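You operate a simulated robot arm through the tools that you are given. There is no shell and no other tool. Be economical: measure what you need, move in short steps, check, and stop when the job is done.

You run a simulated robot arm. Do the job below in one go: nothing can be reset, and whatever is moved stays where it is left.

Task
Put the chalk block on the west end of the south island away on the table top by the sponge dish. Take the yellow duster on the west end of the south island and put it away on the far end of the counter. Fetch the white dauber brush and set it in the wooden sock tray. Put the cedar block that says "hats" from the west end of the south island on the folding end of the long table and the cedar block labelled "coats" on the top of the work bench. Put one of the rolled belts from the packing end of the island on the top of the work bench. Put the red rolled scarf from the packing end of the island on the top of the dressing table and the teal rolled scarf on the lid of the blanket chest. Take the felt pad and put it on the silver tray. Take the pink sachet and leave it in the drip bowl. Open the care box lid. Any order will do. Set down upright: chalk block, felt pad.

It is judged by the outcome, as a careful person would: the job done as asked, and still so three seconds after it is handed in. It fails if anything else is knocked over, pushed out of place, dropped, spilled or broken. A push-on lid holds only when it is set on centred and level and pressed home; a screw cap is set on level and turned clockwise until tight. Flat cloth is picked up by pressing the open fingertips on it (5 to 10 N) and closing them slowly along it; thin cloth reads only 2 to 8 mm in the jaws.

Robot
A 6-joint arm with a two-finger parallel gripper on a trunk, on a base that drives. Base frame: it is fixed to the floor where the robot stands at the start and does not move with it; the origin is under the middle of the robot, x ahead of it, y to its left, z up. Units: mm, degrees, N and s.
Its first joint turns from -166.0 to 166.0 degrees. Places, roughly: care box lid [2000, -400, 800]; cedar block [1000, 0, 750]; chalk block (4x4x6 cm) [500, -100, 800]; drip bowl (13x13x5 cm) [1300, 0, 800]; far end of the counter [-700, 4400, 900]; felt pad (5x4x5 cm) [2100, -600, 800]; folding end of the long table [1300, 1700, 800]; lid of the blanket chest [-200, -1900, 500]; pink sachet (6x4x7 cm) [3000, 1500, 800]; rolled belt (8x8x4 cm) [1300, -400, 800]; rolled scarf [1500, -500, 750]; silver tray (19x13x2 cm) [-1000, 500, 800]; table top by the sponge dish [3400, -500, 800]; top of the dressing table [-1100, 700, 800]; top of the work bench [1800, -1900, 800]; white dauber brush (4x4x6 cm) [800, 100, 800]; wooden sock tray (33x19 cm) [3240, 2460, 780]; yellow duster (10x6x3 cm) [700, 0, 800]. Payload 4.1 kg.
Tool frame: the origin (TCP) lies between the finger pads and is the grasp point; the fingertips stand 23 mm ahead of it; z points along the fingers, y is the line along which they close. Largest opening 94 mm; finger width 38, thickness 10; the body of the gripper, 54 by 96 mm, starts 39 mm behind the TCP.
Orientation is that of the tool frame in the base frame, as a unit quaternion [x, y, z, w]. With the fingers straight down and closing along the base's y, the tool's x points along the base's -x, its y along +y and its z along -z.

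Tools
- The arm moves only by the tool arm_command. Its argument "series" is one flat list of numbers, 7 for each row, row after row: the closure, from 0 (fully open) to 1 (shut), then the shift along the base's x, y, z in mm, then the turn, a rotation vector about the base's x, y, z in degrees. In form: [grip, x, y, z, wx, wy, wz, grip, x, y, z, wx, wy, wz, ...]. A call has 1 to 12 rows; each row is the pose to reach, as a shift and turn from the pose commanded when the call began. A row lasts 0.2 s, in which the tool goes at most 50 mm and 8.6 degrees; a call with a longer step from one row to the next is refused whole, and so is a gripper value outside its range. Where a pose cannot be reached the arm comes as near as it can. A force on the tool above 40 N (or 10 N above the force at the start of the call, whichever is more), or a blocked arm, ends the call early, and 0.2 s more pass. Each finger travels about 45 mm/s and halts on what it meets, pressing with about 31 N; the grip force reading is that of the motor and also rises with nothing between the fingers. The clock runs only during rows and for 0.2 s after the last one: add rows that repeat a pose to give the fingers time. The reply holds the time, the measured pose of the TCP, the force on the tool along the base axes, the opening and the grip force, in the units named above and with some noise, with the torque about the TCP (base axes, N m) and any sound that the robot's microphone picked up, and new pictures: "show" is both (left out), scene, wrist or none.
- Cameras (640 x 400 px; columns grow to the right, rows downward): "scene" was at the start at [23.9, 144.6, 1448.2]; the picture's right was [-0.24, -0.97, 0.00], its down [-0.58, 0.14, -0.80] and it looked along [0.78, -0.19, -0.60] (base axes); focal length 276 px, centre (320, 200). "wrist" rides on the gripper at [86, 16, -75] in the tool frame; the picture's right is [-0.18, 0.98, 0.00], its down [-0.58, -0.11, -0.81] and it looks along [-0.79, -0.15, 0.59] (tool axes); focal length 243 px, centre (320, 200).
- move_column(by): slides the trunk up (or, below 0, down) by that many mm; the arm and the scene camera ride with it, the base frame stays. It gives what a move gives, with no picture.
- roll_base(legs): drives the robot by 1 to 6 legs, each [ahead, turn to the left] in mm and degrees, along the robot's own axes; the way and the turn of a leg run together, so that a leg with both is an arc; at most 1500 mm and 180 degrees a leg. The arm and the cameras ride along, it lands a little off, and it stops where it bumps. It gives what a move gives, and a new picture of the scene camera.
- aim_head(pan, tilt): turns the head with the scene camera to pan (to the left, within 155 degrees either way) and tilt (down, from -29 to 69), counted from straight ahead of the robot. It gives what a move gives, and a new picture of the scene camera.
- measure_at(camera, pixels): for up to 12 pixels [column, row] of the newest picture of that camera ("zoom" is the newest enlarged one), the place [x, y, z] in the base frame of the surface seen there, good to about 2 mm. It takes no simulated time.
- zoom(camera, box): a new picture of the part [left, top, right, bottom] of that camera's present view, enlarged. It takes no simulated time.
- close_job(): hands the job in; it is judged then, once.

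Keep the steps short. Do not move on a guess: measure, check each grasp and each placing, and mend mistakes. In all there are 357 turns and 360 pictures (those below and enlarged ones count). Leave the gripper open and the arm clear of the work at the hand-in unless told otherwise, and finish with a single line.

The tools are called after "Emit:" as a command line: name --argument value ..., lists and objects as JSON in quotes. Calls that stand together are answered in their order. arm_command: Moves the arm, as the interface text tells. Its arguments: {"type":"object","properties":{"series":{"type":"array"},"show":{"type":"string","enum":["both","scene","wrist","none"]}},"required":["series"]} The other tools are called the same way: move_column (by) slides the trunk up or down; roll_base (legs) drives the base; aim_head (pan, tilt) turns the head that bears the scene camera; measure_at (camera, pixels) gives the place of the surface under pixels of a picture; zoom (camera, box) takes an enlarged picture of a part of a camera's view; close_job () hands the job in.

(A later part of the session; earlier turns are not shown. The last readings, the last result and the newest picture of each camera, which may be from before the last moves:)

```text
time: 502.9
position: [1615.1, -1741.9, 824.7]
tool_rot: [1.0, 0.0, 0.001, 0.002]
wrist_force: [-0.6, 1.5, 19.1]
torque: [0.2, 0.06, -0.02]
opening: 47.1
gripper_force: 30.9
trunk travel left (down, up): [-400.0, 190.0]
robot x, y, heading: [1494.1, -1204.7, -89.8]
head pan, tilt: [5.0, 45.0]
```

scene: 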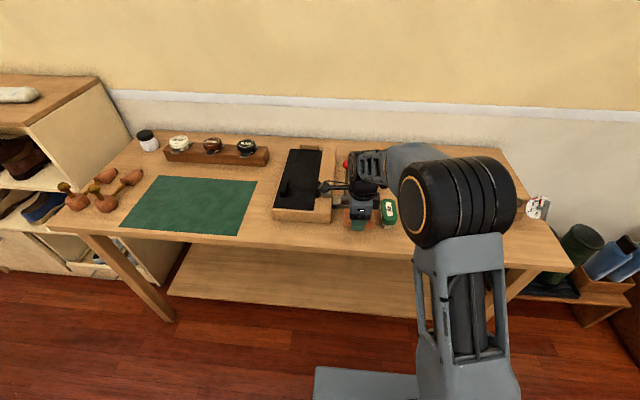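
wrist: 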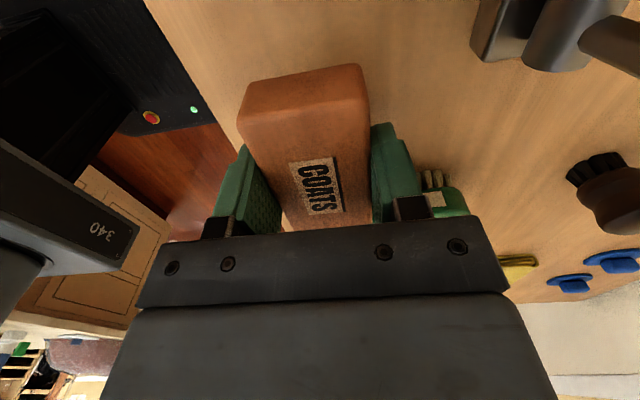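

Contact now. I ease up, open partly and lift.

Emit:
arm_command --series '[1, 0, 0, 2.5, 0, 0, 0, 0.36, 0, 0, 2.5, 0, 0, 0, 0.34, 0, 0, 2.5, 0, 0, 0, 0.34, 0, 0, 25, 0, 0, 0, 0.34, 0, 0, 65, 0, 0, 0, 0.3, 0, 5, 110, 0, 0, 0, 0, -10, 25, 150, 0, 0, 0, 0, -30, 45, 190, 0, 0, 0, 0, -50, 65, 230, 0, 0, 0, 0, -70, 85, 265, 0, 0, 0]' --show "scene"

```text
time: 505.1
position: [1541.9, -1657.3, 1088.8]
tool_rot: [1.0, 0.0, 0.001, -0.002]
wrist_force: [-0.3, -0.2, 0.5]
torque: [0.03, -0.02, -0.01]
opening: 94.2
gripper_force: 0.0
trunk travel left (down, up): [-400.0, 190.0]
robot x, y, heading: [1494.9, -1203.4, -89.3]
head pan, tilt: [5.0, 45.0]
```

scene: 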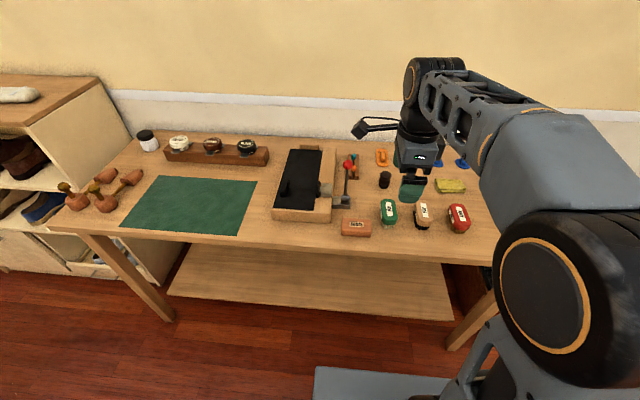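

COATS is on the bench. Next a rolled belt: I turn to face the island.

Emit:
roll_base --legs '[[0, 180], [160, 0]]'

Emit:
aim_head --pan 5 --tilt 48

Emit:
zoom --camera "scene" --box '[100, 80, 400, 280]'

```text
time: 513.8
position: [1455.1, -592.5, 1089.1]
tool_rot: [0.006, 1.0, 0.0, 0.0]
wrist_force: [0.6, -1.0, -0.3]
torque: [-0.03, 0.0, 0.0]
opening: 93.9
gripper_force: 0.0
trunk travel left (down, up): [-400.0, 190.0]
robot x, y, heading: [1496.1, -1046.3, 89.7]
head pan, tilt: [5.0, 45.0]
```

scene: 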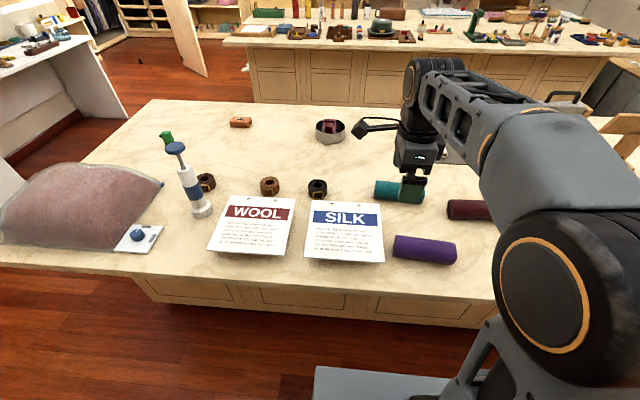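

```text
time: 514.4
position: [1455.4, -594.8, 1088.2]
tool_rot: [0.006, 1.0, -0.001, -0.002]
wrist_force: [0.2, 0.0, 0.9]
torque: [-0.02, -0.02, 0.01]
opening: 93.8
gripper_force: 0.0
trunk travel left (down, up): [-400.0, 190.0]
robot x, y, heading: [1497.3, -1044.2, 89.9]
head pan, tilt: [5.0, 48.0]
```

scene: 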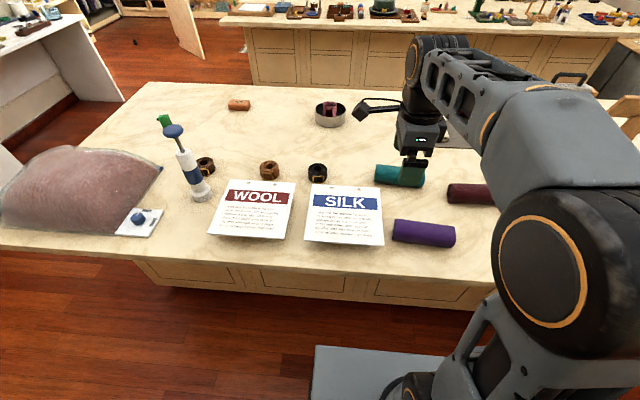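

```text
2.00 times, centred on (250, 180) of scene
```

zoom: 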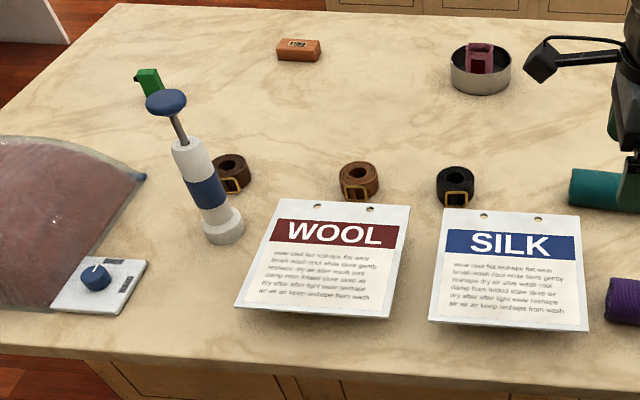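

Emit:
measure_at --camera "zoom" --pixels '[[455, 170], [436, 178], [474, 180], [455, 188], [456, 200], [480, 215], [540, 218], [500, 320], [585, 330], [370, 168], [345, 175], [590, 190]]'

Emit:
zoom --camera "scene" --box '[290, 150, 400, 220]'

```text
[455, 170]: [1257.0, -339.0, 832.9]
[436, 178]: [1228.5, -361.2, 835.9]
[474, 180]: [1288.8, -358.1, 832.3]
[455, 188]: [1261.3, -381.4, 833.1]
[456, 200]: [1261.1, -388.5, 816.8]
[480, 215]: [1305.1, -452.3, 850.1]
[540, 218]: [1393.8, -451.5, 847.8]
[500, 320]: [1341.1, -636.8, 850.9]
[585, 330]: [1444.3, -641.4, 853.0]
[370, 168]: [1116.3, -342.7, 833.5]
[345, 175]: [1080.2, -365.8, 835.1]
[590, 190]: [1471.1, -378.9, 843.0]
```

```text
5.71 times, centred on (345, 185) of scene
```

zoom: 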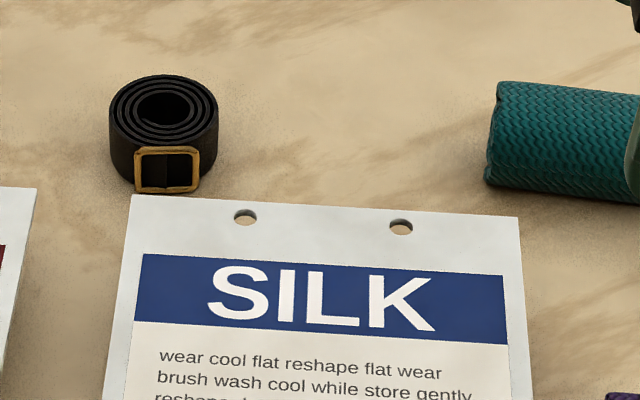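

Black belt at (1259,-359), ∅≈60. I drive to face it more squarely.

Emit:
roll_base --legs '[[0, 90], [200, 0], [0, -90], [120, 0]]'

```text
time: 524.5
position: [1268.7, -467.8, 1088.8]
tool_rot: [0.02, 1.0, -0.001, -0.001]
wrist_force: [-0.6, -0.3, 0.8]
torque: [-0.01, 0.02, 0.01]
opening: 93.8
gripper_force: 0.1
trunk travel left (down, up): [-400.0, 190.0]
robot x, y, heading: [1299.2, -920.7, 88.5]
head pan, tilt: [5.0, 48.0]
```

scene: 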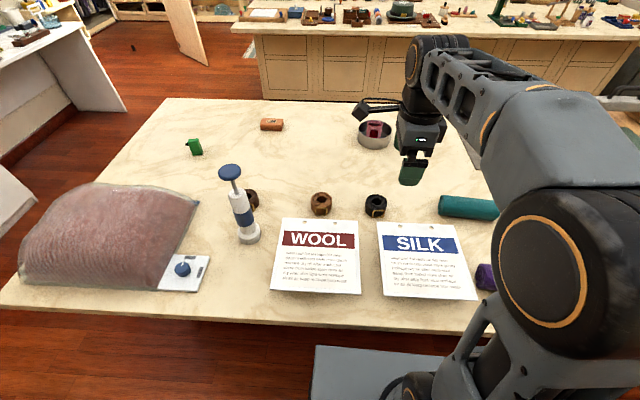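

Emit:
arm_command --series '[0, 0, 0, -10, 0, 0, 8.4, 0, 0, 5, -25, 0, 0, 16.8, 0, -1, 12, -40, 0, 0, 25.2, 0, -2, 20, -60, 0, 0, 33.6, 0, -3, 30, -80, 0, 0, 42, 0, -4, 42, -100, 0, 0, 50.4, 0, -5, 55, -120, 0, 0, 58.8, 0, -6, 68, -140, 0, 0, 67.2, 0, -8, 82, -160, 0, 0, 75.6, 0, -9, 96, -180, 0, 0, 84, 0, -10, 108, -199, 0, 0, 92, 0, -10, 108, -199, 0, 0, 92]' --show "wrist"

```text
time: 527.1
position: [1260.3, -359.7, 890.0]
tool_rot: [-0.706, 0.708, -0.002, 0.0]
wrist_force: [0.2, 0.1, 0.3]
torque: [0.01, 0.01, -0.01]
opening: 94.0
gripper_force: 0.1
trunk travel left (down, up): [-400.0, 190.0]
robot x, y, heading: [1299.3, -919.7, 88.3]
head pan, tilt: [5.0, 48.0]
```

wrist: 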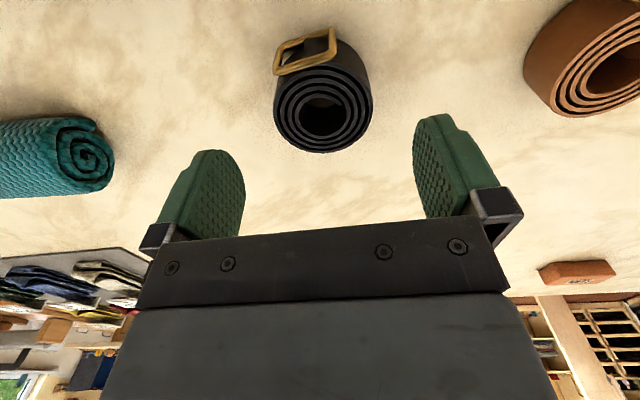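

Emit:
arm_command --series '[0, -1, 0, -35, 0, 0, 0, 0, -1, 0, -66, 0, 0, 0, 0, -1, 0, -66, 0, 0, 0, 1, -1, 0, -66, 0, 0, 0, 1, -1, 0, -66, 0, 0, 0, 1, -1, 0, -66, 0, 0, 0, 1, -1, 0, -66, 0, 0, 0, 1, -1, 0, -66, 0, 0, 0, 1, -1, 0, -45, 0, 0, 0, 1, -1, 0, 0, 0, 0, 0]' --show "wrist"

```text
time: 529.3
position: [1258.4, -358.6, 889.6]
tool_rot: [-0.705, 0.709, -0.002, 0.0]
wrist_force: [-0.2, 0.2, -1.5]
torque: [-0.01, -0.02, 0.0]
opening: 69.1
gripper_force: 31.1
trunk travel left (down, up): [-400.0, 190.0]
robot x, y, heading: [1296.4, -918.7, 88.6]
head pan, tilt: [5.0, 48.0]
```

wrist: 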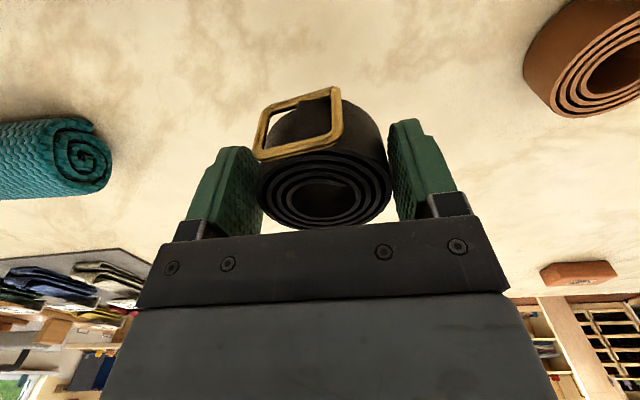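

Belt held. I raise it, turn to the bench and look at its west end.

Emit:
arm_command --series '[1, 5, -8, 40, 0, 0, 0, 1, 10, -20, 80, 0, 0, 0, 1, 20, -40, 120, 0, 0, 0, 1, 30, -65, 155, 0, 0, 0, 1, 40, -90, 190, 0, 0, 0, 1, 40, -110, 205, 0, 0, 0]' --show "none"

Emit:
roll_base --legs '[[-200, 0], [0, 180]]'

Emit:
aim_head --pan 5 --tilt 48

```text
time: 530.7
position: [1300.7, -470.0, 1094.1]
tool_rot: [-0.706, 0.709, -0.001, 0.0]
wrist_force: [0.1, -0.2, -1.8]
torque: [-0.02, 0.02, -0.03]
opening: 68.8
gripper_force: 31.0
trunk travel left (down, up): [-400.0, 190.0]
robot x, y, heading: [1300.3, -922.5, 88.4]
head pan, tilt: [5.0, 48.0]
```

```text
time: 539.4
position: [1248.4, -1566.5, 1094.6]
tool_rot: [0.74, 0.673, 0.0, -0.001]
wrist_force: [0.1, 0.0, -1.5]
torque: [-0.01, -0.02, 0.02]
opening: 68.9
gripper_force: 30.9
trunk travel left (down, up): [-400.0, 190.0]
robot x, y, heading: [1288.1, -1116.8, -97.1]
head pan, tilt: [5.0, 48.0]
```

scene: 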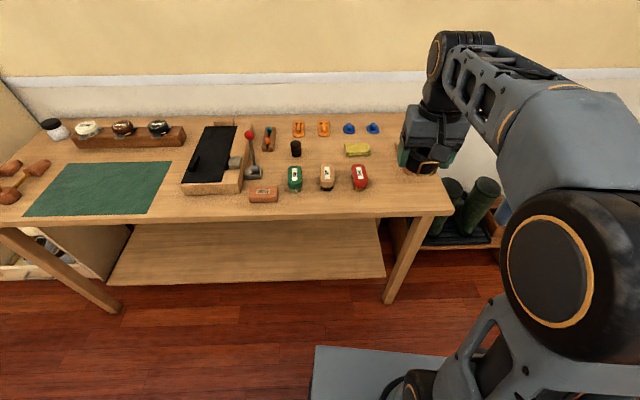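

```text
time: 540.0
position: [1250.5, -1566.0, 1095.2]
tool_rot: [0.739, 0.673, 0.0, -0.001]
wrist_force: [0.3, -0.4, -0.9]
torque: [0.02, 0.03, 0.01]
opening: 68.6
gripper_force: 30.6
trunk travel left (down, up): [-400.0, 190.0]
robot x, y, heading: [1291.8, -1119.6, -96.8]
head pan, tilt: [5.0, 48.0]
```

scene: 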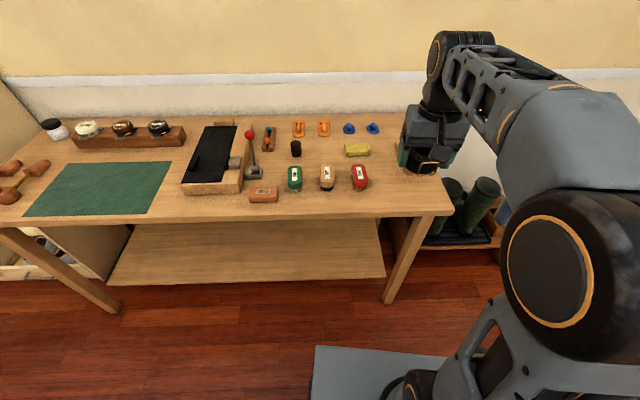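

Emit:
measure_at --camera "scene" --pixels '[[400, 195], [400, 175], [425, 212], [450, 212], [368, 185], [385, 150], [390, 205], [310, 155], [345, 215]]'

Emit:
zoom --camera "scene" --box '[230, 110, 470, 230]'

```text
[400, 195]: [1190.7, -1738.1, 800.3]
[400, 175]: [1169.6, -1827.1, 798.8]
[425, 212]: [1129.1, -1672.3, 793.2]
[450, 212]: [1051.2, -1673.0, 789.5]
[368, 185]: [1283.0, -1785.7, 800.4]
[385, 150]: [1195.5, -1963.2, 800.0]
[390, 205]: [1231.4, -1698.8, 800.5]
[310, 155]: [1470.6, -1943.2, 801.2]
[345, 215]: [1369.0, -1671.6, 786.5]
```

```text
2.67 times, centred on (350, 170) of scene
```

zoom: 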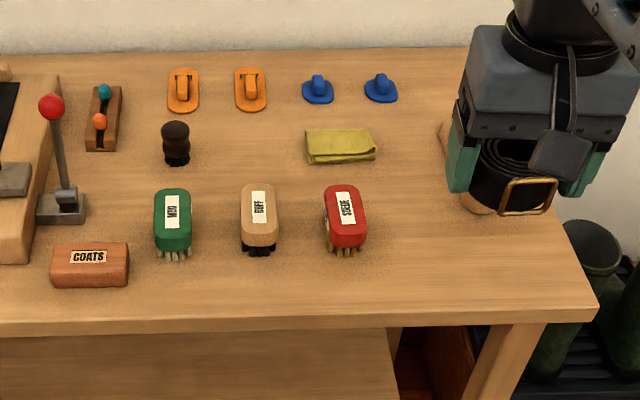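

Emit:
arm_command --series '[1, -7, -20, -30, 0, 0, 0, 1, -14, -45, -60, 0, 0, 0, 1, -20, -75, -88, 0, 0, 0, 1, -27, -105, -116, 0, 0, 0, 1, -35, -140, -145, 0, 0, 0, 1, -40, -174, -170, 0, 0, 0, 1, -40, -174, -190, 0, 0, 0, 1, -40, -174, -190, 0, 0, 0]'

```text
time: 541.8
position: [1208.3, -1740.8, 904.4]
tool_rot: [0.74, 0.673, 0.001, -0.002]
wrist_force: [-0.9, 0.1, -2.3]
torque: [0.02, 0.02, -0.01]
opening: 68.7
gripper_force: 30.9
trunk travel left (down, up): [-400.0, 190.0]
robot x, y, heading: [1291.9, -1118.3, -96.9]
head pan, tilt: [5.0, 48.0]
```

scene: 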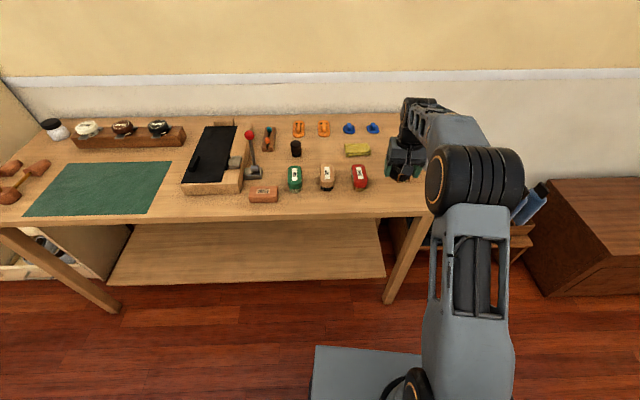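
wrist: 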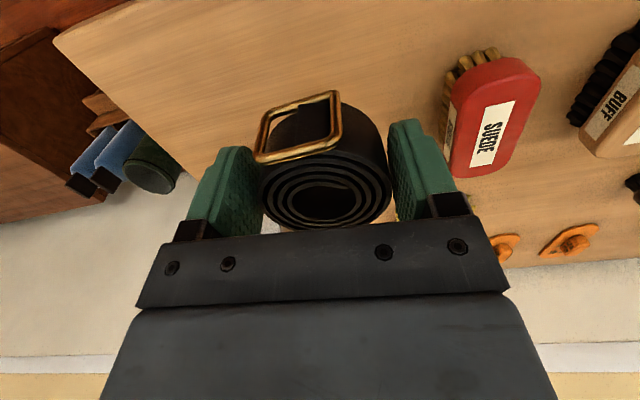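

Emit:
zoom --camera "scene" --box '[340, 120, 440, 220]'

Emit:
measure_at --camera "wrist" --pixels '[[200, 150], [100, 70], [285, 229], [400, 90], [450, 140], [300, 60], [350, 228]]'

```text
4.00 times, centred on (390, 170) of scene
```

zoom: 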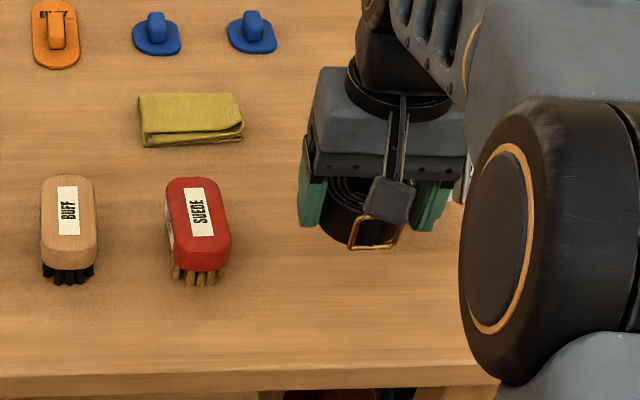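

```text
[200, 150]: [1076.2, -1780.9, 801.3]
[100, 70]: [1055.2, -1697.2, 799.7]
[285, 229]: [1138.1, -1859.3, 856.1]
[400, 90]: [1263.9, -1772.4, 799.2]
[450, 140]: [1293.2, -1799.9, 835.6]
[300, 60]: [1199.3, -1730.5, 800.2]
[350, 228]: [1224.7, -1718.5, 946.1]
```

Spot is clear. I lower the belt.

Emit:
arm_command --series '[1, 0, 5, -35, 0, 0, 0, 1, 0, 8, -65, 0, 0, 0, 1, 0, 8, -75, 0, 0, 0, 1, 0, 8, -79, 0, 0, 0, 1, 0, 8, -82, 0, 0, 0, 1, 0, 8, -82, 0, 0, 0]' --show "none"

```text
time: 543.2
position: [1209.3, -1734.0, 824.8]
tool_rot: [0.739, 0.673, -0.001, 0.0]
wrist_force: [0.4, -2.5, 16.3]
torque: [0.35, -0.34, -0.07]
opening: 68.9
gripper_force: 30.8
trunk travel left (down, up): [-400.0, 190.0]
robot x, y, heading: [1292.6, -1118.0, -97.1]
head pan, tilt: [5.0, 48.0]
```

Emit:
arm_command --series '[1, 0, 0, 2, 0, 0, 0, 0.12, 0, 0, 2, 0, 0, 0, 0.08, 0, 0, 2, 0, 0, 0, 0.08, 0, 0, 25, 0, 0, 0, 0.08, 0, 0, 65, 0, 0, 0, 0, 0, 10, 105, 0, 0, 0, 0, 10, 45, 135, 0, 0, 0, 0, 20, 80, 165, 0, 0, 0, 0, 30, 120, 190, 0, 0, 0, 0, 40, 150, 220, 0, 0, 0, 0, 40, 170, 260, 0, 0, 0]' --show "scene"

```text
time: 545.6
position: [1249.3, -1562.5, 1082.0]
tool_rot: [0.74, 0.673, 0.0, -0.002]
wrist_force: [-0.9, 0.1, 0.6]
torque: [0.0, -0.03, 0.0]
opening: 94.0
gripper_force: 0.0
trunk travel left (down, up): [-400.0, 190.0]
robot x, y, heading: [1291.9, -1119.1, -97.1]
head pan, tilt: [5.0, 48.0]
```

scene: 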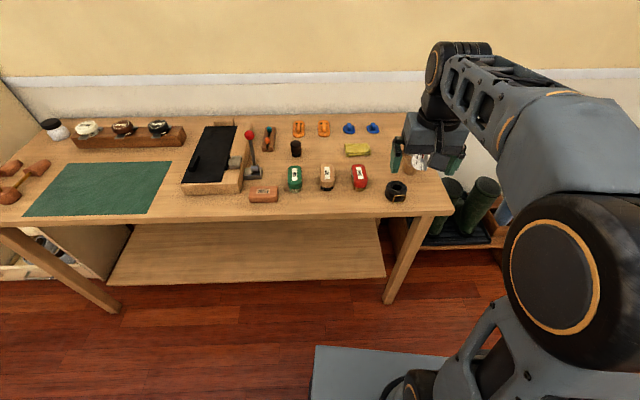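

Belt placed. Now the scarves: I drive to face them.

Emit:
roll_base --legs '[[0, 97], [300, 0], [0, 90], [170, 0]]'

Emit:
zoom --camera "scene" --box '[200, 90, 480, 290]'

```text
time: 556.6
position: [1588.1, -502.3, 1082.2]
tool_rot: [0.711, -0.703, 0.001, 0.0]
wrist_force: [0.6, -0.3, -0.4]
torque: [0.01, 0.0, -0.03]
opening: 94.2
gripper_force: 0.0
trunk travel left (down, up): [-400.0, 190.0]
robot x, y, heading: [1594.0, -949.4, 88.8]
head pan, tilt: [5.0, 48.0]
```

scene: 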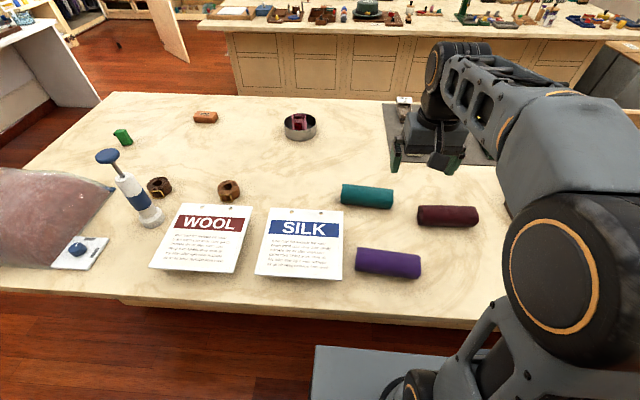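

```text
2.00 times, centred on (340, 190) of scene
```

zoom: 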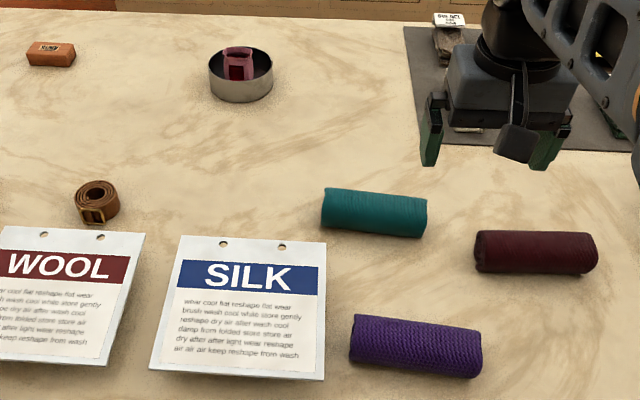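

Emit:
measure_at --camera "zoom" --pixels '[[328, 190], [426, 198], [374, 198], [374, 210], [325, 222], [422, 234], [480, 234], [594, 236], [538, 240], [538, 248], [485, 268], [592, 270]]'

```text
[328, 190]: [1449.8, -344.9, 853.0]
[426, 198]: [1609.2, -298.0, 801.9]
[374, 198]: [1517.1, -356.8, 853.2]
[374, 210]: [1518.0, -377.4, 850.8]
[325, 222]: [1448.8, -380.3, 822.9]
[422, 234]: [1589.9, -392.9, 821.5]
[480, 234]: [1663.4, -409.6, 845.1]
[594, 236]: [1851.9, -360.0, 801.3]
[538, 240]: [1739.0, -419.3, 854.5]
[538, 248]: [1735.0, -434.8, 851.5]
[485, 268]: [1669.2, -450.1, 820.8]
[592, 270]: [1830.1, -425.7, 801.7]
```

Teal scarf centre ≈(1521,-366), yaw ≈-5°. I turn the fingers and hover above.

Emit:
arm_command --series '[0, -5, 3, -15, 0, 0, -8, 0, -10, 8, -30, 0, 0, -16, 0, -16, 15, -45, 0, 0, -24, 0, -22, 25, -60, 0, 0, -32, 0, -28, 36, -75, 0, 0, -40, 0, -34, 48, -90, 0, 0, -48, 0, -40, 62, -105, 0, 0, -56, 0, -46, 78, -122, 0, 0, -64, 0, -52, 94, -139, 0, 0, -72, 0, -58, 110, -155, 0, 0, -80, 0, -63, 124, -170, 0, 0, -88, 0, -67, 136, -182, 0, 0, -95.7]' --show "wrist"

```text
time: 559.2
position: [1524.9, -364.4, 900.9]
tool_rot: [0.046, 0.999, -0.001, -0.002]
wrist_force: [-0.3, 0.9, -0.8]
torque: [0.0, -0.01, 0.01]
opening: 94.1
gripper_force: 0.1
trunk travel left (down, up): [-400.0, 190.0]
robot x, y, heading: [1592.6, -949.3, 89.1]
head pan, tilt: [5.0, 48.0]
```

wrist: 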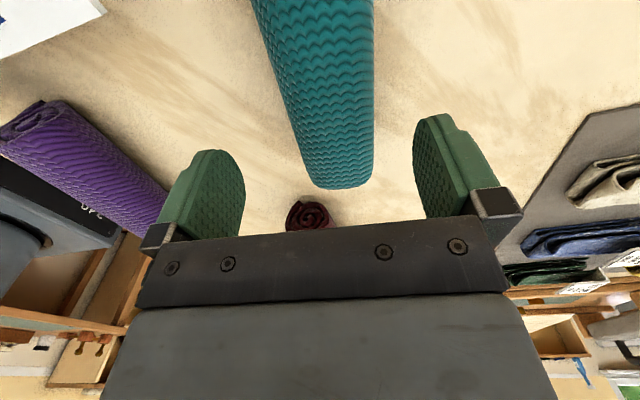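

Emit:
measure_at --camera "wrist" --pixels '[[320, 30], [330, 150], [290, 100], [372, 100], [330, 185], [312, 80]]'

```text
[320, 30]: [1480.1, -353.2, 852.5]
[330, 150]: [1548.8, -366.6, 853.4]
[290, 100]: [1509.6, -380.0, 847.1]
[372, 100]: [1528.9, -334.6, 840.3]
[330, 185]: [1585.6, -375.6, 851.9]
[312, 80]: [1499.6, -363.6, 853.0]
```

Emit:
arm_command --series '[0, -3, 3, -40, 0, 0, -2, 0, -3, 3, -73, 0, 0, -3, 0, -3, 3, -73, 0, 0, -3, 1, -3, 3, -73, 0, 0, -3, 1, -3, 3, -73, 0, 0, -3, 1, -3, 3, -73, 0, 0, -3, 1, -3, 3, -73, 0, 0, -3, 1, -3, 3, -73, 0, 0, -3, 1, -3, 3, -50, 0, 0, -3, 1, -3, 0, -10, 0, 0, -3, 1, -3, -10, 30, 0, 0, -3]' --show "wrist"

```text
time: 561.6
position: [1519.9, -377.5, 929.5]
tool_rot: [0.071, 0.997, -0.001, 0.0]
wrist_force: [-0.2, 0.3, -0.8]
torque: [0.03, -0.03, 0.03]
opening: 64.6
gripper_force: 30.7
trunk travel left (down, up): [-400.0, 190.0]
robot x, y, heading: [1592.9, -947.5, 89.0]
head pan, tilt: [5.0, 48.0]
```

wrist: 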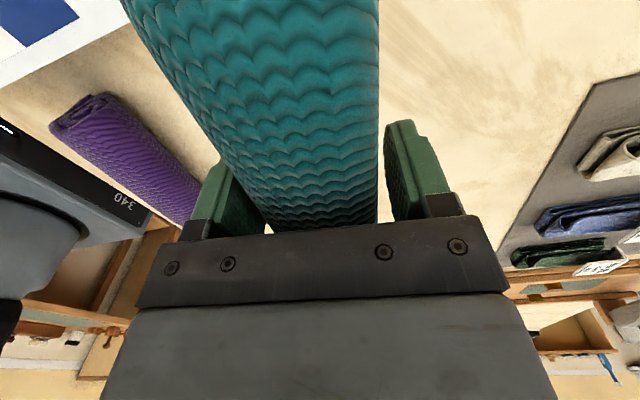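

Teal scarf held. I raise it and drive to the blanket chest.

Emit:
arm_command --series '[1, 5, -15, 40, 0, 0, 0, 1, 10, -35, 75, 0, 0, 0, 1, 18, -60, 108, 0, 0, 0, 1, 26, -85, 138, 0, 0, 0, 1, 35, -110, 160, 0, 0, 0]' --show "none"

Emit:
roll_base --legs '[[-170, 0], [0, 91], [1500, 0], [240, 0], [0, 90]]'

Emit:
aim_head --pan 0 --tilt 50

```text
time: 562.8
position: [1555.4, -487.0, 1089.9]
tool_rot: [0.071, 0.997, -0.001, -0.001]
wrist_force: [-0.2, 0.1, -0.9]
torque: [-0.02, -0.01, -0.02]
opening: 64.7
gripper_force: 30.9
trunk travel left (down, up): [-400.0, 190.0]
robot x, y, heading: [1592.4, -946.5, 89.1]
head pan, tilt: [5.0, 48.0]
```

```text
time: 580.2
position: [-40.2, -1642.2, 1090.7]
tool_rot: [0.999, -0.035, 0.001, -0.001]
wrist_force: [0.3, -0.1, -2.2]
torque: [0.0, 0.0, 0.01]
opening: 64.6
gripper_force: 30.9
trunk travel left (down, up): [-400.0, 190.0]
robot x, y, heading: [-111.4, -1181.7, -86.8]
head pan, tilt: [5.0, 48.0]
```

scene: 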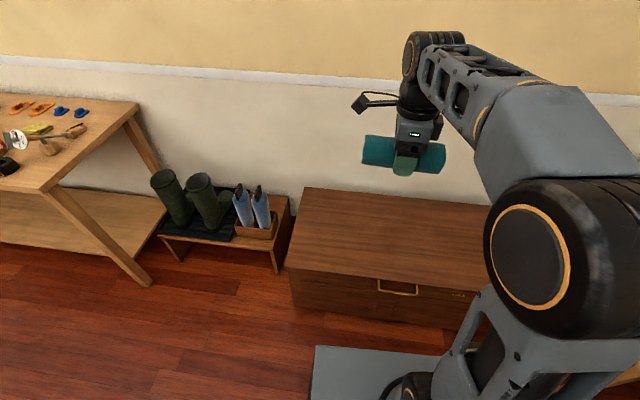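

```text
time: 580.9
position: [-40.1, -1642.7, 1089.1]
tool_rot: [0.999, -0.035, 0.001, -0.002]
wrist_force: [0.1, -0.1, -1.3]
torque: [0.01, -0.01, -0.01]
opening: 64.6
gripper_force: 31.0
trunk travel left (down, up): [-400.0, 190.0]
robot x, y, heading: [-112.2, -1181.6, -87.0]
head pan, tilt: [0.0, 50.0]
```

scene: 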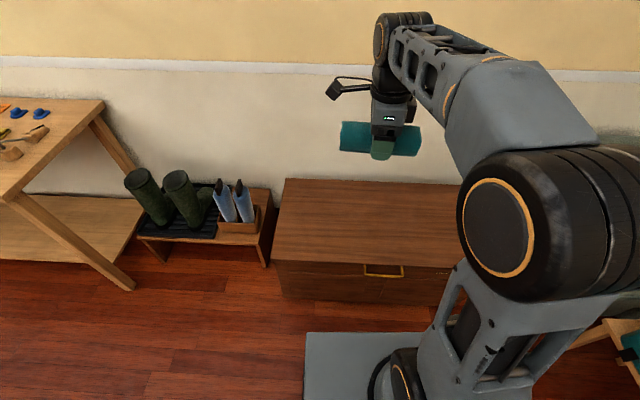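

Emit:
measure_at --camera "scene" --pixels '[[270, 255], [340, 260], [290, 182], [350, 215], [400, 220], [370, 258], [300, 220]]'

Emit:
move_column --by -300

```text
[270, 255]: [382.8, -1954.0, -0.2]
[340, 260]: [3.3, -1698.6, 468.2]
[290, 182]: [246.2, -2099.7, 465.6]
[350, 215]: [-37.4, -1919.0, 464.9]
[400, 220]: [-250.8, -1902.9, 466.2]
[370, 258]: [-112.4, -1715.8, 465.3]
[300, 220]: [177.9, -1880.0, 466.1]
```

```text
time: 583.9
position: [-41.0, -1643.2, 790.3]
tool_rot: [0.999, -0.035, 0.001, -0.001]
wrist_force: [0.2, -1.1, -1.4]
torque: [0.01, 0.01, -0.02]
opening: 64.7
gripper_force: 31.5
trunk travel left (down, up): [-100.0, 490.0]
robot x, y, heading: [-111.2, -1179.5, -86.8]
head pan, tilt: [0.0, 50.0]
```

Lid z≈466. I extend over the chest lid and lower.

Emit:
arm_command --series '[1, -3, -25, -35, 0, 0, 0, 1, -6, -50, -70, 0, 0, 0, 1, -9, -78, -105, 0, 0, 0, 1, -12, -106, -140, 0, 0, 0, 1, -15, -134, -175, 0, 0, 0, 1, -18, -162, -205, 0, 0, 0, 1, -20, -187, -235, 0, 0, 0, 1, -20, -187, -270, 0, 0, 0, 1, -20, -187, -285, 0, 0, 0, 1, -20, -187, -285, 0, 0, 0]'

```text
time: 586.1
position: [-58.9, -1828.5, 503.7]
tool_rot: [0.999, -0.035, 0.001, -0.001]
wrist_force: [-0.3, 0.2, -0.9]
torque: [0.0, 0.01, -0.01]
opening: 64.8
gripper_force: 31.3
trunk travel left (down, up): [-100.0, 490.0]
robot x, y, heading: [-115.6, -1186.2, -86.6]
head pan, tilt: [0.0, 50.0]
```

scene: 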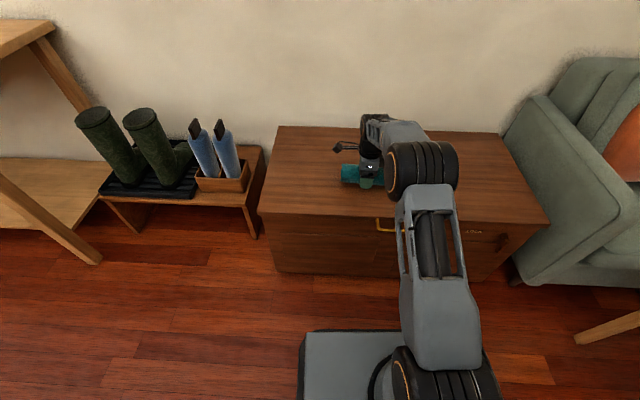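
wrist: 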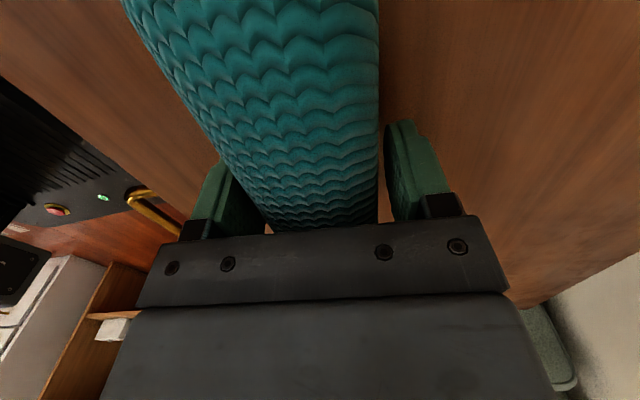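

Emit:
arm_command --series '[1, 0, 0, -5, 0, 0, 0, 1, 0, 0, -8, 0, 0, 0, 1, 0, 0, -10, 0, 0, 0, 1, 0, 0, -10, 0, 0, 0]' --show "none"

```text
time: 587.1
position: [-59.9, -1828.9, 496.0]
tool_rot: [0.999, -0.035, 0.001, -0.001]
wrist_force: [-0.1, 0.4, -1.7]
torque: [0.01, 0.01, 0.03]
opening: 64.7
gripper_force: 31.3
trunk travel left (down, up): [-100.0, 490.0]
robot x, y, heading: [-112.5, -1181.2, -86.6]
head pan, tilt: [0.0, 50.0]
```

Emit:
arm_command --series '[1, 0, 0, -2, 0, 0, 0, 1, 0, 0, -3.5, 0, 0, 0, 1, 0, 0, -3.5, 0, 0, 0]' --show "none"

```text
time: 587.9
position: [-58.8, -1828.4, 494.3]
tool_rot: [0.999, -0.035, 0.001, 0.002]
wrist_force: [1.8, 2.3, 14.8]
torque: [0.15, 0.0, 0.12]
opening: 64.7
gripper_force: 31.1
trunk travel left (down, up): [-100.0, 490.0]
robot x, y, heading: [-111.4, -1184.9, -86.9]
head pan, tilt: [0.0, 50.0]
```

Contact. I open slowly and lift.

Emit:
arm_command --series '[1, 0, 0, 1.5, 0, 0, 0, 0.25, 0, 0, 1.5, 0, 0, 0, 0.15, 0, 0, 1.5, 0, 0, 0, 0.05, 0, 0, 1.5, 0, 0, 0, 0, 0, 0, 1.5, 0, 0, 0, 0, 0, 0, 20, 0, 0, 0, 0, 0, 0, 55, 0, 0, 0, 0, 0, 0, 95, 0, 0, 0, 0, 0, 30, 130, 0, 0, 0, 0, 0, 65, 165, 0, 0, 0, 0, 0, 100, 200, 0, 0, 0, 0, 0, 130, 235, 0, 0, 0]' --show "scene"

```text
time: 590.5
position: [-60.8, -1699.1, 726.8]
tool_rot: [0.999, -0.035, -0.001, -0.003]
wrist_force: [0.6, 0.0, -0.4]
torque: [0.01, 0.03, 0.01]
opening: 94.0
gripper_force: 0.1
trunk travel left (down, up): [-100.0, 490.0]
robot x, y, heading: [-110.3, -1179.7, -86.7]
head pan, tilt: [0.0, 50.0]
```

scene: 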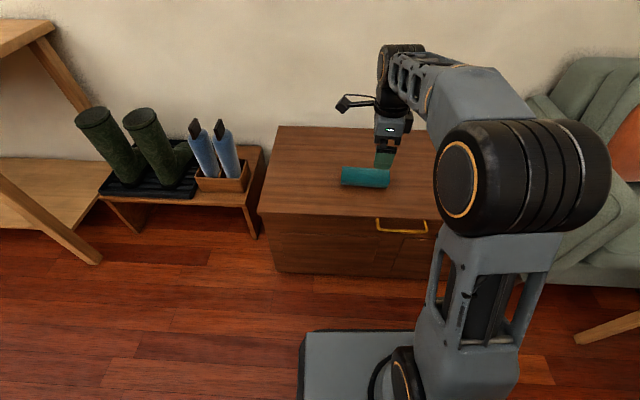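

Teal scarf rests on the lid. I raise the trunk and go for the red scarf.

Emit:
move_column --by 300

Emit:
arm_command --series '[0, 0, 30, 25, 0, 0, 0, 0, 0, 60, 50, 0, 0, 0]' --show "none"

Emit:
roll_base --legs '[[0, 87], [1500, 0], [350, 0], [0, 90], [210, 0]]'

Emit:
aim_head --pan 5 --tilt 50

```text
time: 593.5
position: [-59.5, -1699.6, 1027.1]
tool_rot: [0.999, -0.036, 0.002, -0.001]
wrist_force: [-0.1, 0.4, -0.6]
torque: [-0.03, 0.02, 0.03]
opening: 94.1
gripper_force: 0.1
trunk travel left (down, up): [-400.0, 190.0]
robot x, y, heading: [-110.3, -1183.1, -87.0]
head pan, tilt: [0.0, 50.0]
```

```text
time: 594.1
position: [-59.2, -1635.8, 1077.7]
tool_rot: [0.999, -0.035, 0.001, -0.001]
wrist_force: [0.2, 0.1, -0.2]
torque: [-0.03, 0.0, 0.02]
opening: 94.2
gripper_force: 0.0
trunk travel left (down, up): [-400.0, 190.0]
robot x, y, heading: [-116.5, -1183.6, -86.9]
head pan, tilt: [0.0, 50.0]
```

```text
time: 612.2
position: [1701.4, -470.6, 1077.6]
tool_rot: [0.049, 0.999, -0.001, 0.0]
wrist_force: [0.1, 0.5, 0.0]
torque: [0.02, 0.03, 0.01]
opening: 93.9
gripper_force: 0.1
trunk travel left (down, up): [-400.0, 190.0]
robot x, y, heading: [1740.2, -927.3, 91.4]
head pan, tilt: [0.0, 50.0]
```

scene: 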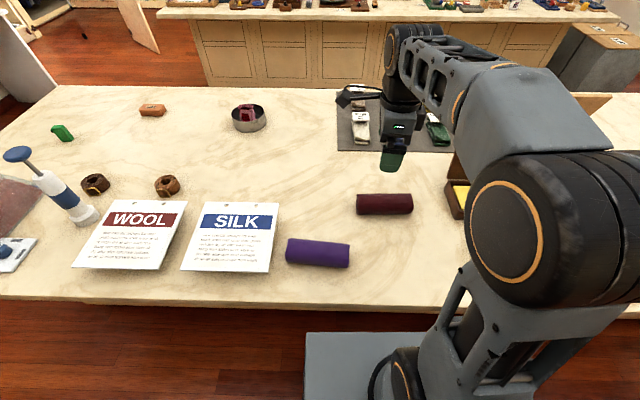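

```text
time: 612.9
position: [1701.7, -470.2, 1076.6]
tool_rot: [0.051, 0.999, -0.001, -0.001]
wrist_force: [0.8, 0.8, -0.2]
torque: [-0.01, -0.02, 0.0]
opening: 94.1
gripper_force: 0.1
trunk travel left (down, up): [-400.0, 190.0]
robot x, y, heading: [1740.8, -922.8, 91.3]
head pan, tilt: [5.0, 50.0]
```

scene: 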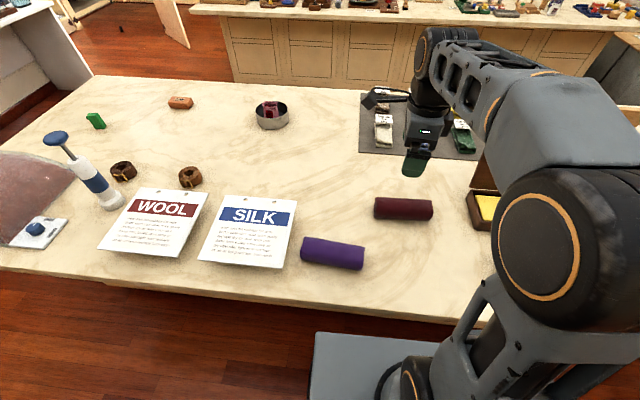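

Emit:
zoom --camera "scene" --box '[360, 180, 450, 235]'

```text
7.11 times, centred on (405, 208) of scene
```

zoom: 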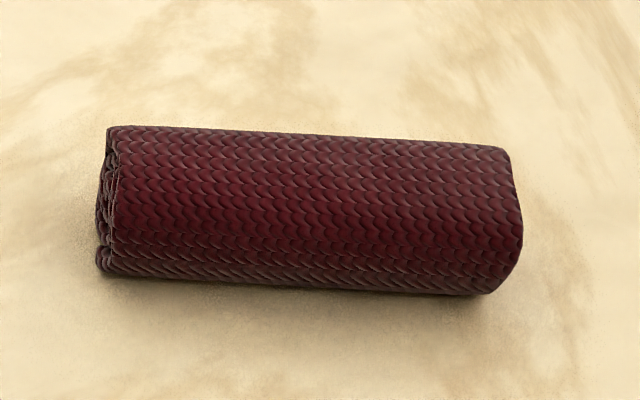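

Emit:
measure_at --camera "zoom" --pixels '[[120, 160], [310, 135], [310, 165], [310, 200], [310, 280], [490, 185], [120, 270], [480, 285], [115, 130], [505, 155]]'

```text
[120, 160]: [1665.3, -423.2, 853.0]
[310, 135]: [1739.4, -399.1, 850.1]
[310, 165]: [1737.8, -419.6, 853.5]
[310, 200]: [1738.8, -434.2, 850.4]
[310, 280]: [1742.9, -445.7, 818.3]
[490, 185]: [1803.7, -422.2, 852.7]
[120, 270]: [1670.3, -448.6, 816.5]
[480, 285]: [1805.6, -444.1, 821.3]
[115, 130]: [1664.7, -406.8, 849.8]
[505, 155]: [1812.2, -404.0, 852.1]
```

Red scarf centre (1737,-418), along x. I descend onto it.

Emit:
arm_command --series '[0, 7, 10, -40, 0, 0, 2, 0, 14, 20, -80, 0, 0, 4, 0, 21, 30, -120, 0, 0, 6, 0, 28, 42, -155, 0, 0, 6, 0, 35, 52, -180, 0, 0, 6, 0, 35, 52, -180, 0, 0, 6]' --show "wrist"

```text
time: 614.3
position: [1736.8, -418.9, 895.1]
tool_rot: [-0.003, 1.0, 0.0, 0.0]
wrist_force: [-0.3, -0.4, 0.1]
torque: [-0.02, 0.0, 0.02]
opening: 94.0
gripper_force: 0.1
trunk travel left (down, up): [-400.0, 190.0]
robot x, y, heading: [1739.4, -927.4, 91.7]
head pan, tilt: [5.0, 50.0]
```

wrist: 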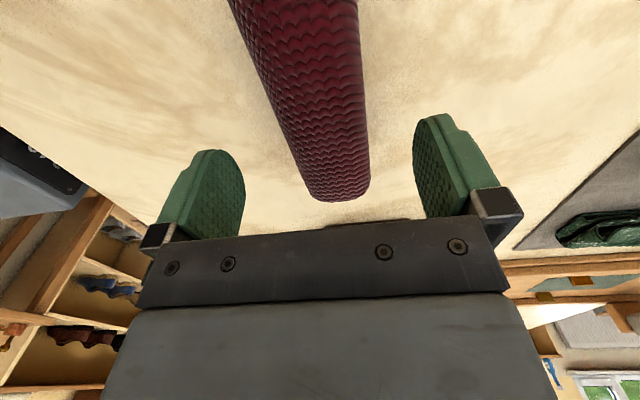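

Emit:
arm_command --series '[0, 0, 1, -40, 0, 0, 0, 0, 0, 1, -67, 0, 0, 0, 0, 0, 1, -67, 0, 0, 0, 1, 0, 1, -67, 0, 0, 0, 1, 0, 1, -67, 0, 0, 0, 1, 0, 1, -67, 0, 0, 0, 1, 0, 1, -67, 0, 0, 0, 1, 0, 1, -67, 0, 0, 0, 1, 0, 1, -45, 0, 0, 0, 1, 0, 0, 0, 0, 0, 0, 1, 0, -15, 45, 0, 0, 0]' --show "wrist"

```text
time: 616.7
position: [1737.6, -432.4, 943.7]
tool_rot: [-0.004, 1.0, -0.001, -0.001]
wrist_force: [-0.6, -0.4, -1.5]
torque: [-0.04, 0.0, 0.0]
opening: 65.5
gripper_force: 30.6
trunk travel left (down, up): [-400.0, 190.0]
robot x, y, heading: [1738.5, -924.7, 91.6]
head pan, tilt: [5.0, 50.0]
```

wrist: 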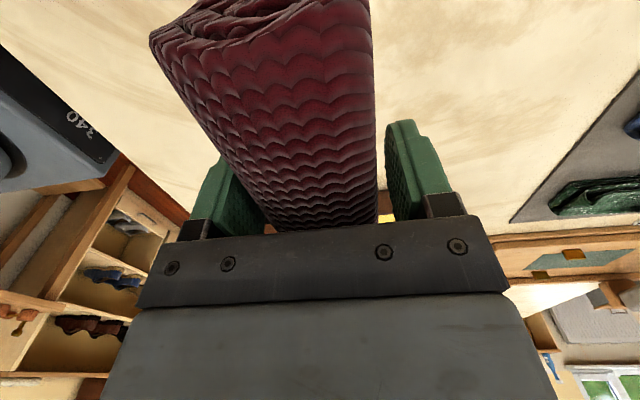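

Red scarf held. I raise it and drive to the dressing table.

Emit:
arm_command --series '[1, 0, -10, 40, 0, 0, 0, 1, 0, -20, 80, 0, 0, 0, 1, 0, -30, 120, 0, 0, 0, 1, 0, -40, 150, 0, 0, 0]' --show "none"

Emit:
roll_base --legs '[[-190, 0], [0, 88.5], [1500, 0], [590, 0], [0, -90]]'

```text
time: 617.7
position: [1735.4, -473.6, 1090.2]
tool_rot: [-0.003, 1.0, -0.001, -0.001]
wrist_force: [-0.6, 0.0, -2.1]
torque: [0.01, 0.0, 0.04]
opening: 65.6
gripper_force: 30.8
trunk travel left (down, up): [-400.0, 190.0]
robot x, y, heading: [1744.6, -925.9, 91.6]
head pan, tilt: [5.0, 50.0]
```

```text
time: 636.8
position: [-308.8, -566.0, 1090.1]
tool_rot: [0.048, 0.999, -0.001, 0.0]
wrist_force: [0.4, 0.3, -1.4]
torque: [0.02, 0.0, -0.02]
opening: 64.8
gripper_force: 31.2
trunk travel left (down, up): [-400.0, 190.0]
robot x, y, heading: [-351.4, -1019.0, 85.8]
head pan, tilt: [5.0, 50.0]
```

scene: 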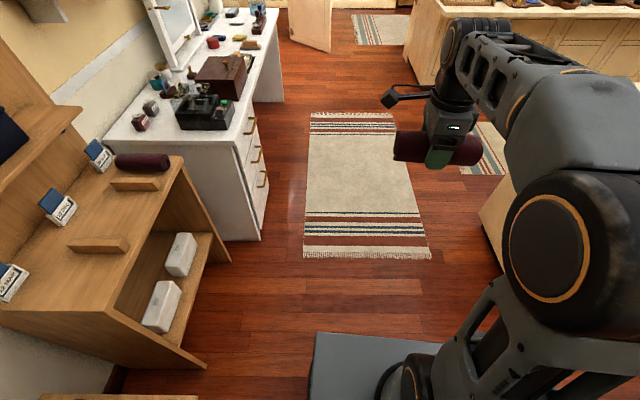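

Emit:
roll_base --legs '[[0, 4.2], [1500, 0], [270, 0], [0, 90]]'

Emit:
aim_head --pan -5 --tilt 50

Emit:
zoom --camera "scene" --box '[180, 90, 480, 240]'

```text
time: 649.9
position: [-840.6, 711.1, 1089.7]
tool_rot: [0.718, -0.696, 0.001, 0.0]
wrist_force: [-0.5, 0.0, -2.4]
torque: [-0.01, -0.01, 0.03]
opening: 64.9
gripper_force: 30.6
trunk travel left (down, up): [-400.0, 190.0]
robot x, y, heading: [-389.1, 726.2, -177.3]
head pan, tilt: [5.0, 50.0]
```

scene: 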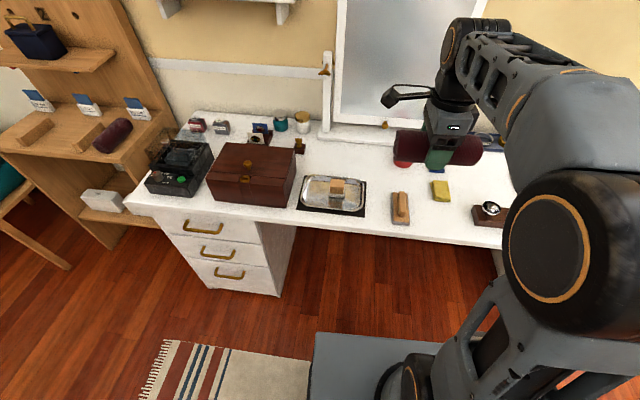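

```text
time: 650.6
position: [-840.7, 710.8, 1089.9]
tool_rot: [0.718, -0.696, 0.002, -0.001]
wrist_force: [0.1, 0.0, -2.1]
torque: [0.04, -0.03, 0.01]
opening: 64.8
gripper_force: 31.3
trunk travel left (down, up): [-400.0, 190.0]
robot x, y, heading: [-389.3, 729.8, -176.9]
head pan, tilt: [-5.0, 50.0]
```

scene: 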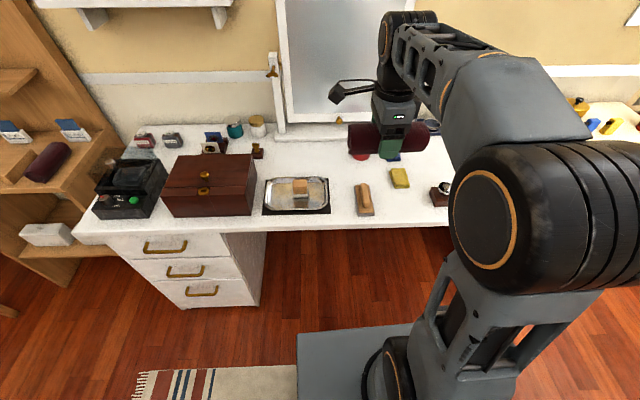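

```text
2.13 times, centred on (330, 165) of scene
```

zoom: 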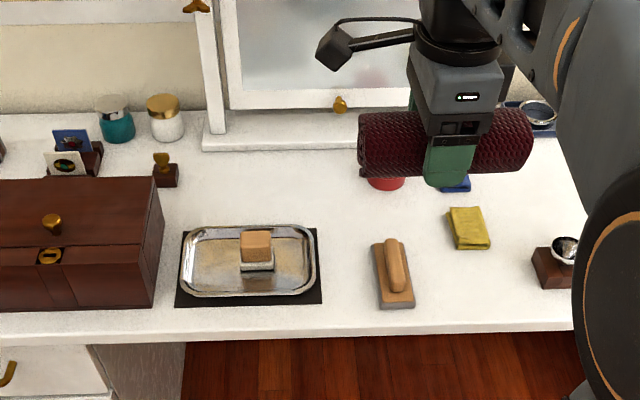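

Emit:
measure_at --camera "zoom" --pixels '[[270, 190], [270, 152], [250, 222], [350, 190], [200, 190], [400, 200], [440, 290], [500, 300], [490, 248], [412, 300], [535, 265], [180, 170]]'

```text
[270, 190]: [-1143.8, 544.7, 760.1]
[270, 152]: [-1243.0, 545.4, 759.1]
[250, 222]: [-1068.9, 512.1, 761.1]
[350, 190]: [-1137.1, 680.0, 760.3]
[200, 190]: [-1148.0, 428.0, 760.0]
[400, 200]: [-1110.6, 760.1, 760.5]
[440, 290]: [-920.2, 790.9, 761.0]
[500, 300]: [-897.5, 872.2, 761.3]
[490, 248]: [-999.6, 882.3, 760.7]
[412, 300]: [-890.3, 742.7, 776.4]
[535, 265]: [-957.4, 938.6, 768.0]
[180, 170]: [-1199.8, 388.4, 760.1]
```

Free strip behind the tray at (-1145,570). I drive 170 mm closer.

Emit:
roll_base --legs '[[170, 0]]'

```text
time: 652.1
position: [-1012.0, 699.6, 1090.4]
tool_rot: [0.719, -0.695, 0.001, -0.001]
wrist_force: [0.0, 0.5, -1.0]
torque: [-0.01, 0.04, 0.03]
opening: 64.7
gripper_force: 31.6
trunk travel left (down, up): [-400.0, 190.0]
robot x, y, heading: [-559.3, 719.9, -176.6]
head pan, tilt: [-5.0, 50.0]
```

scene: 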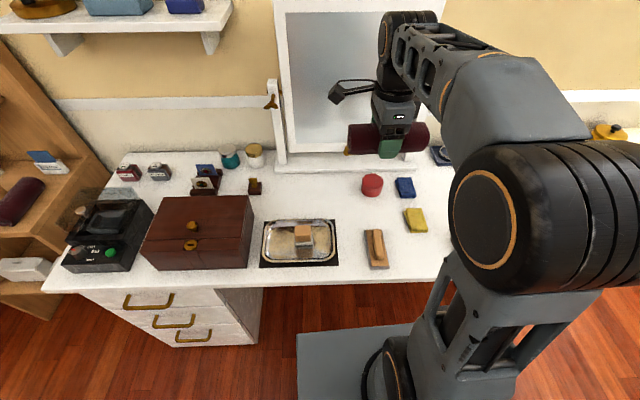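

Emit:
measure_at --camera "scene" --pixels '[[330, 140], [300, 20], [285, 100], [277, 150], [320, 175], [345, 152], [370, 190], [300, 200], [254, 187]]'

```text
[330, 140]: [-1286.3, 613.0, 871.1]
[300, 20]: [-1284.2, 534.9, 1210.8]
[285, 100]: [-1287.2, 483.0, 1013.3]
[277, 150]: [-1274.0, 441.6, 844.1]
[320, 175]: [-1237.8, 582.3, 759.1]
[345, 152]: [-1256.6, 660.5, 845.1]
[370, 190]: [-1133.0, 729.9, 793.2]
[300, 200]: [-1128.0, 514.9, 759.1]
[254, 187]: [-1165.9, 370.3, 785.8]
```

Emit:
arm_command --series '[1, -15, -16, -24, 0, 0, 0, 1, -30, -32, -48, 0, 0, 0, 1, -45, -49, -72, 0, 0, 0, 1, -60, -65, -96, 0, 0, 0, 1, -75, -81, -120, 0, 0, 0, 1, -90, -98, -145, 0, 0, 0, 1, -105, -114, -170, 0, 0, 0, 1, -120, -130, -192, 0, 0, 0, 1, -120, -130, -230, 0, 0, 0, 1, -120, -130, -265, 0, 0, 0, 1, -120, -130, -265, 0, 0, 0]'

```text
time: 654.5
position: [-1132.6, 570.6, 825.5]
tool_rot: [0.719, -0.695, 0.001, 0.0]
wrist_force: [0.6, 0.3, -0.9]
torque: [0.03, -0.02, 0.01]
opening: 64.7
gripper_force: 30.8
trunk travel left (down, up): [-400.0, 190.0]
robot x, y, heading: [-561.8, 717.8, -176.7]
head pan, tilt: [-5.0, 50.0]
```

scene: 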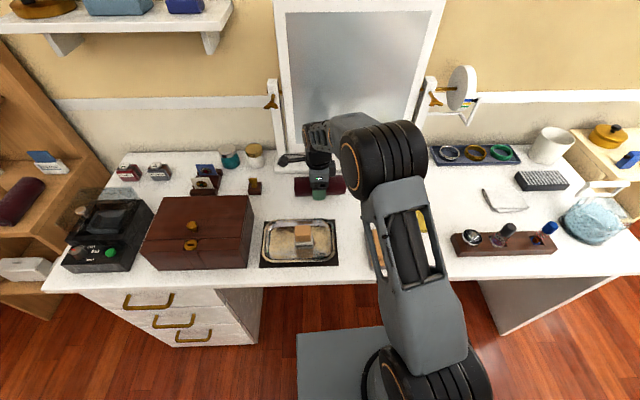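
wrist: 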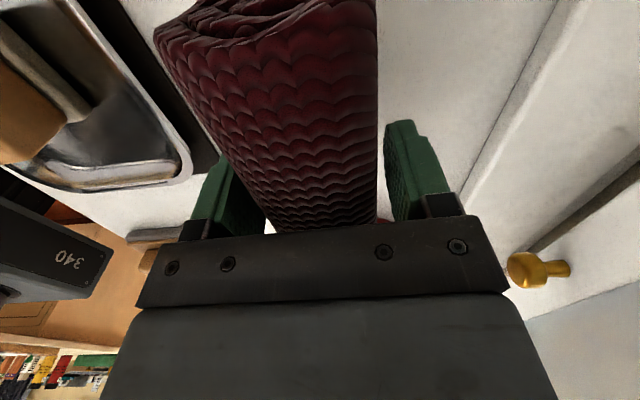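

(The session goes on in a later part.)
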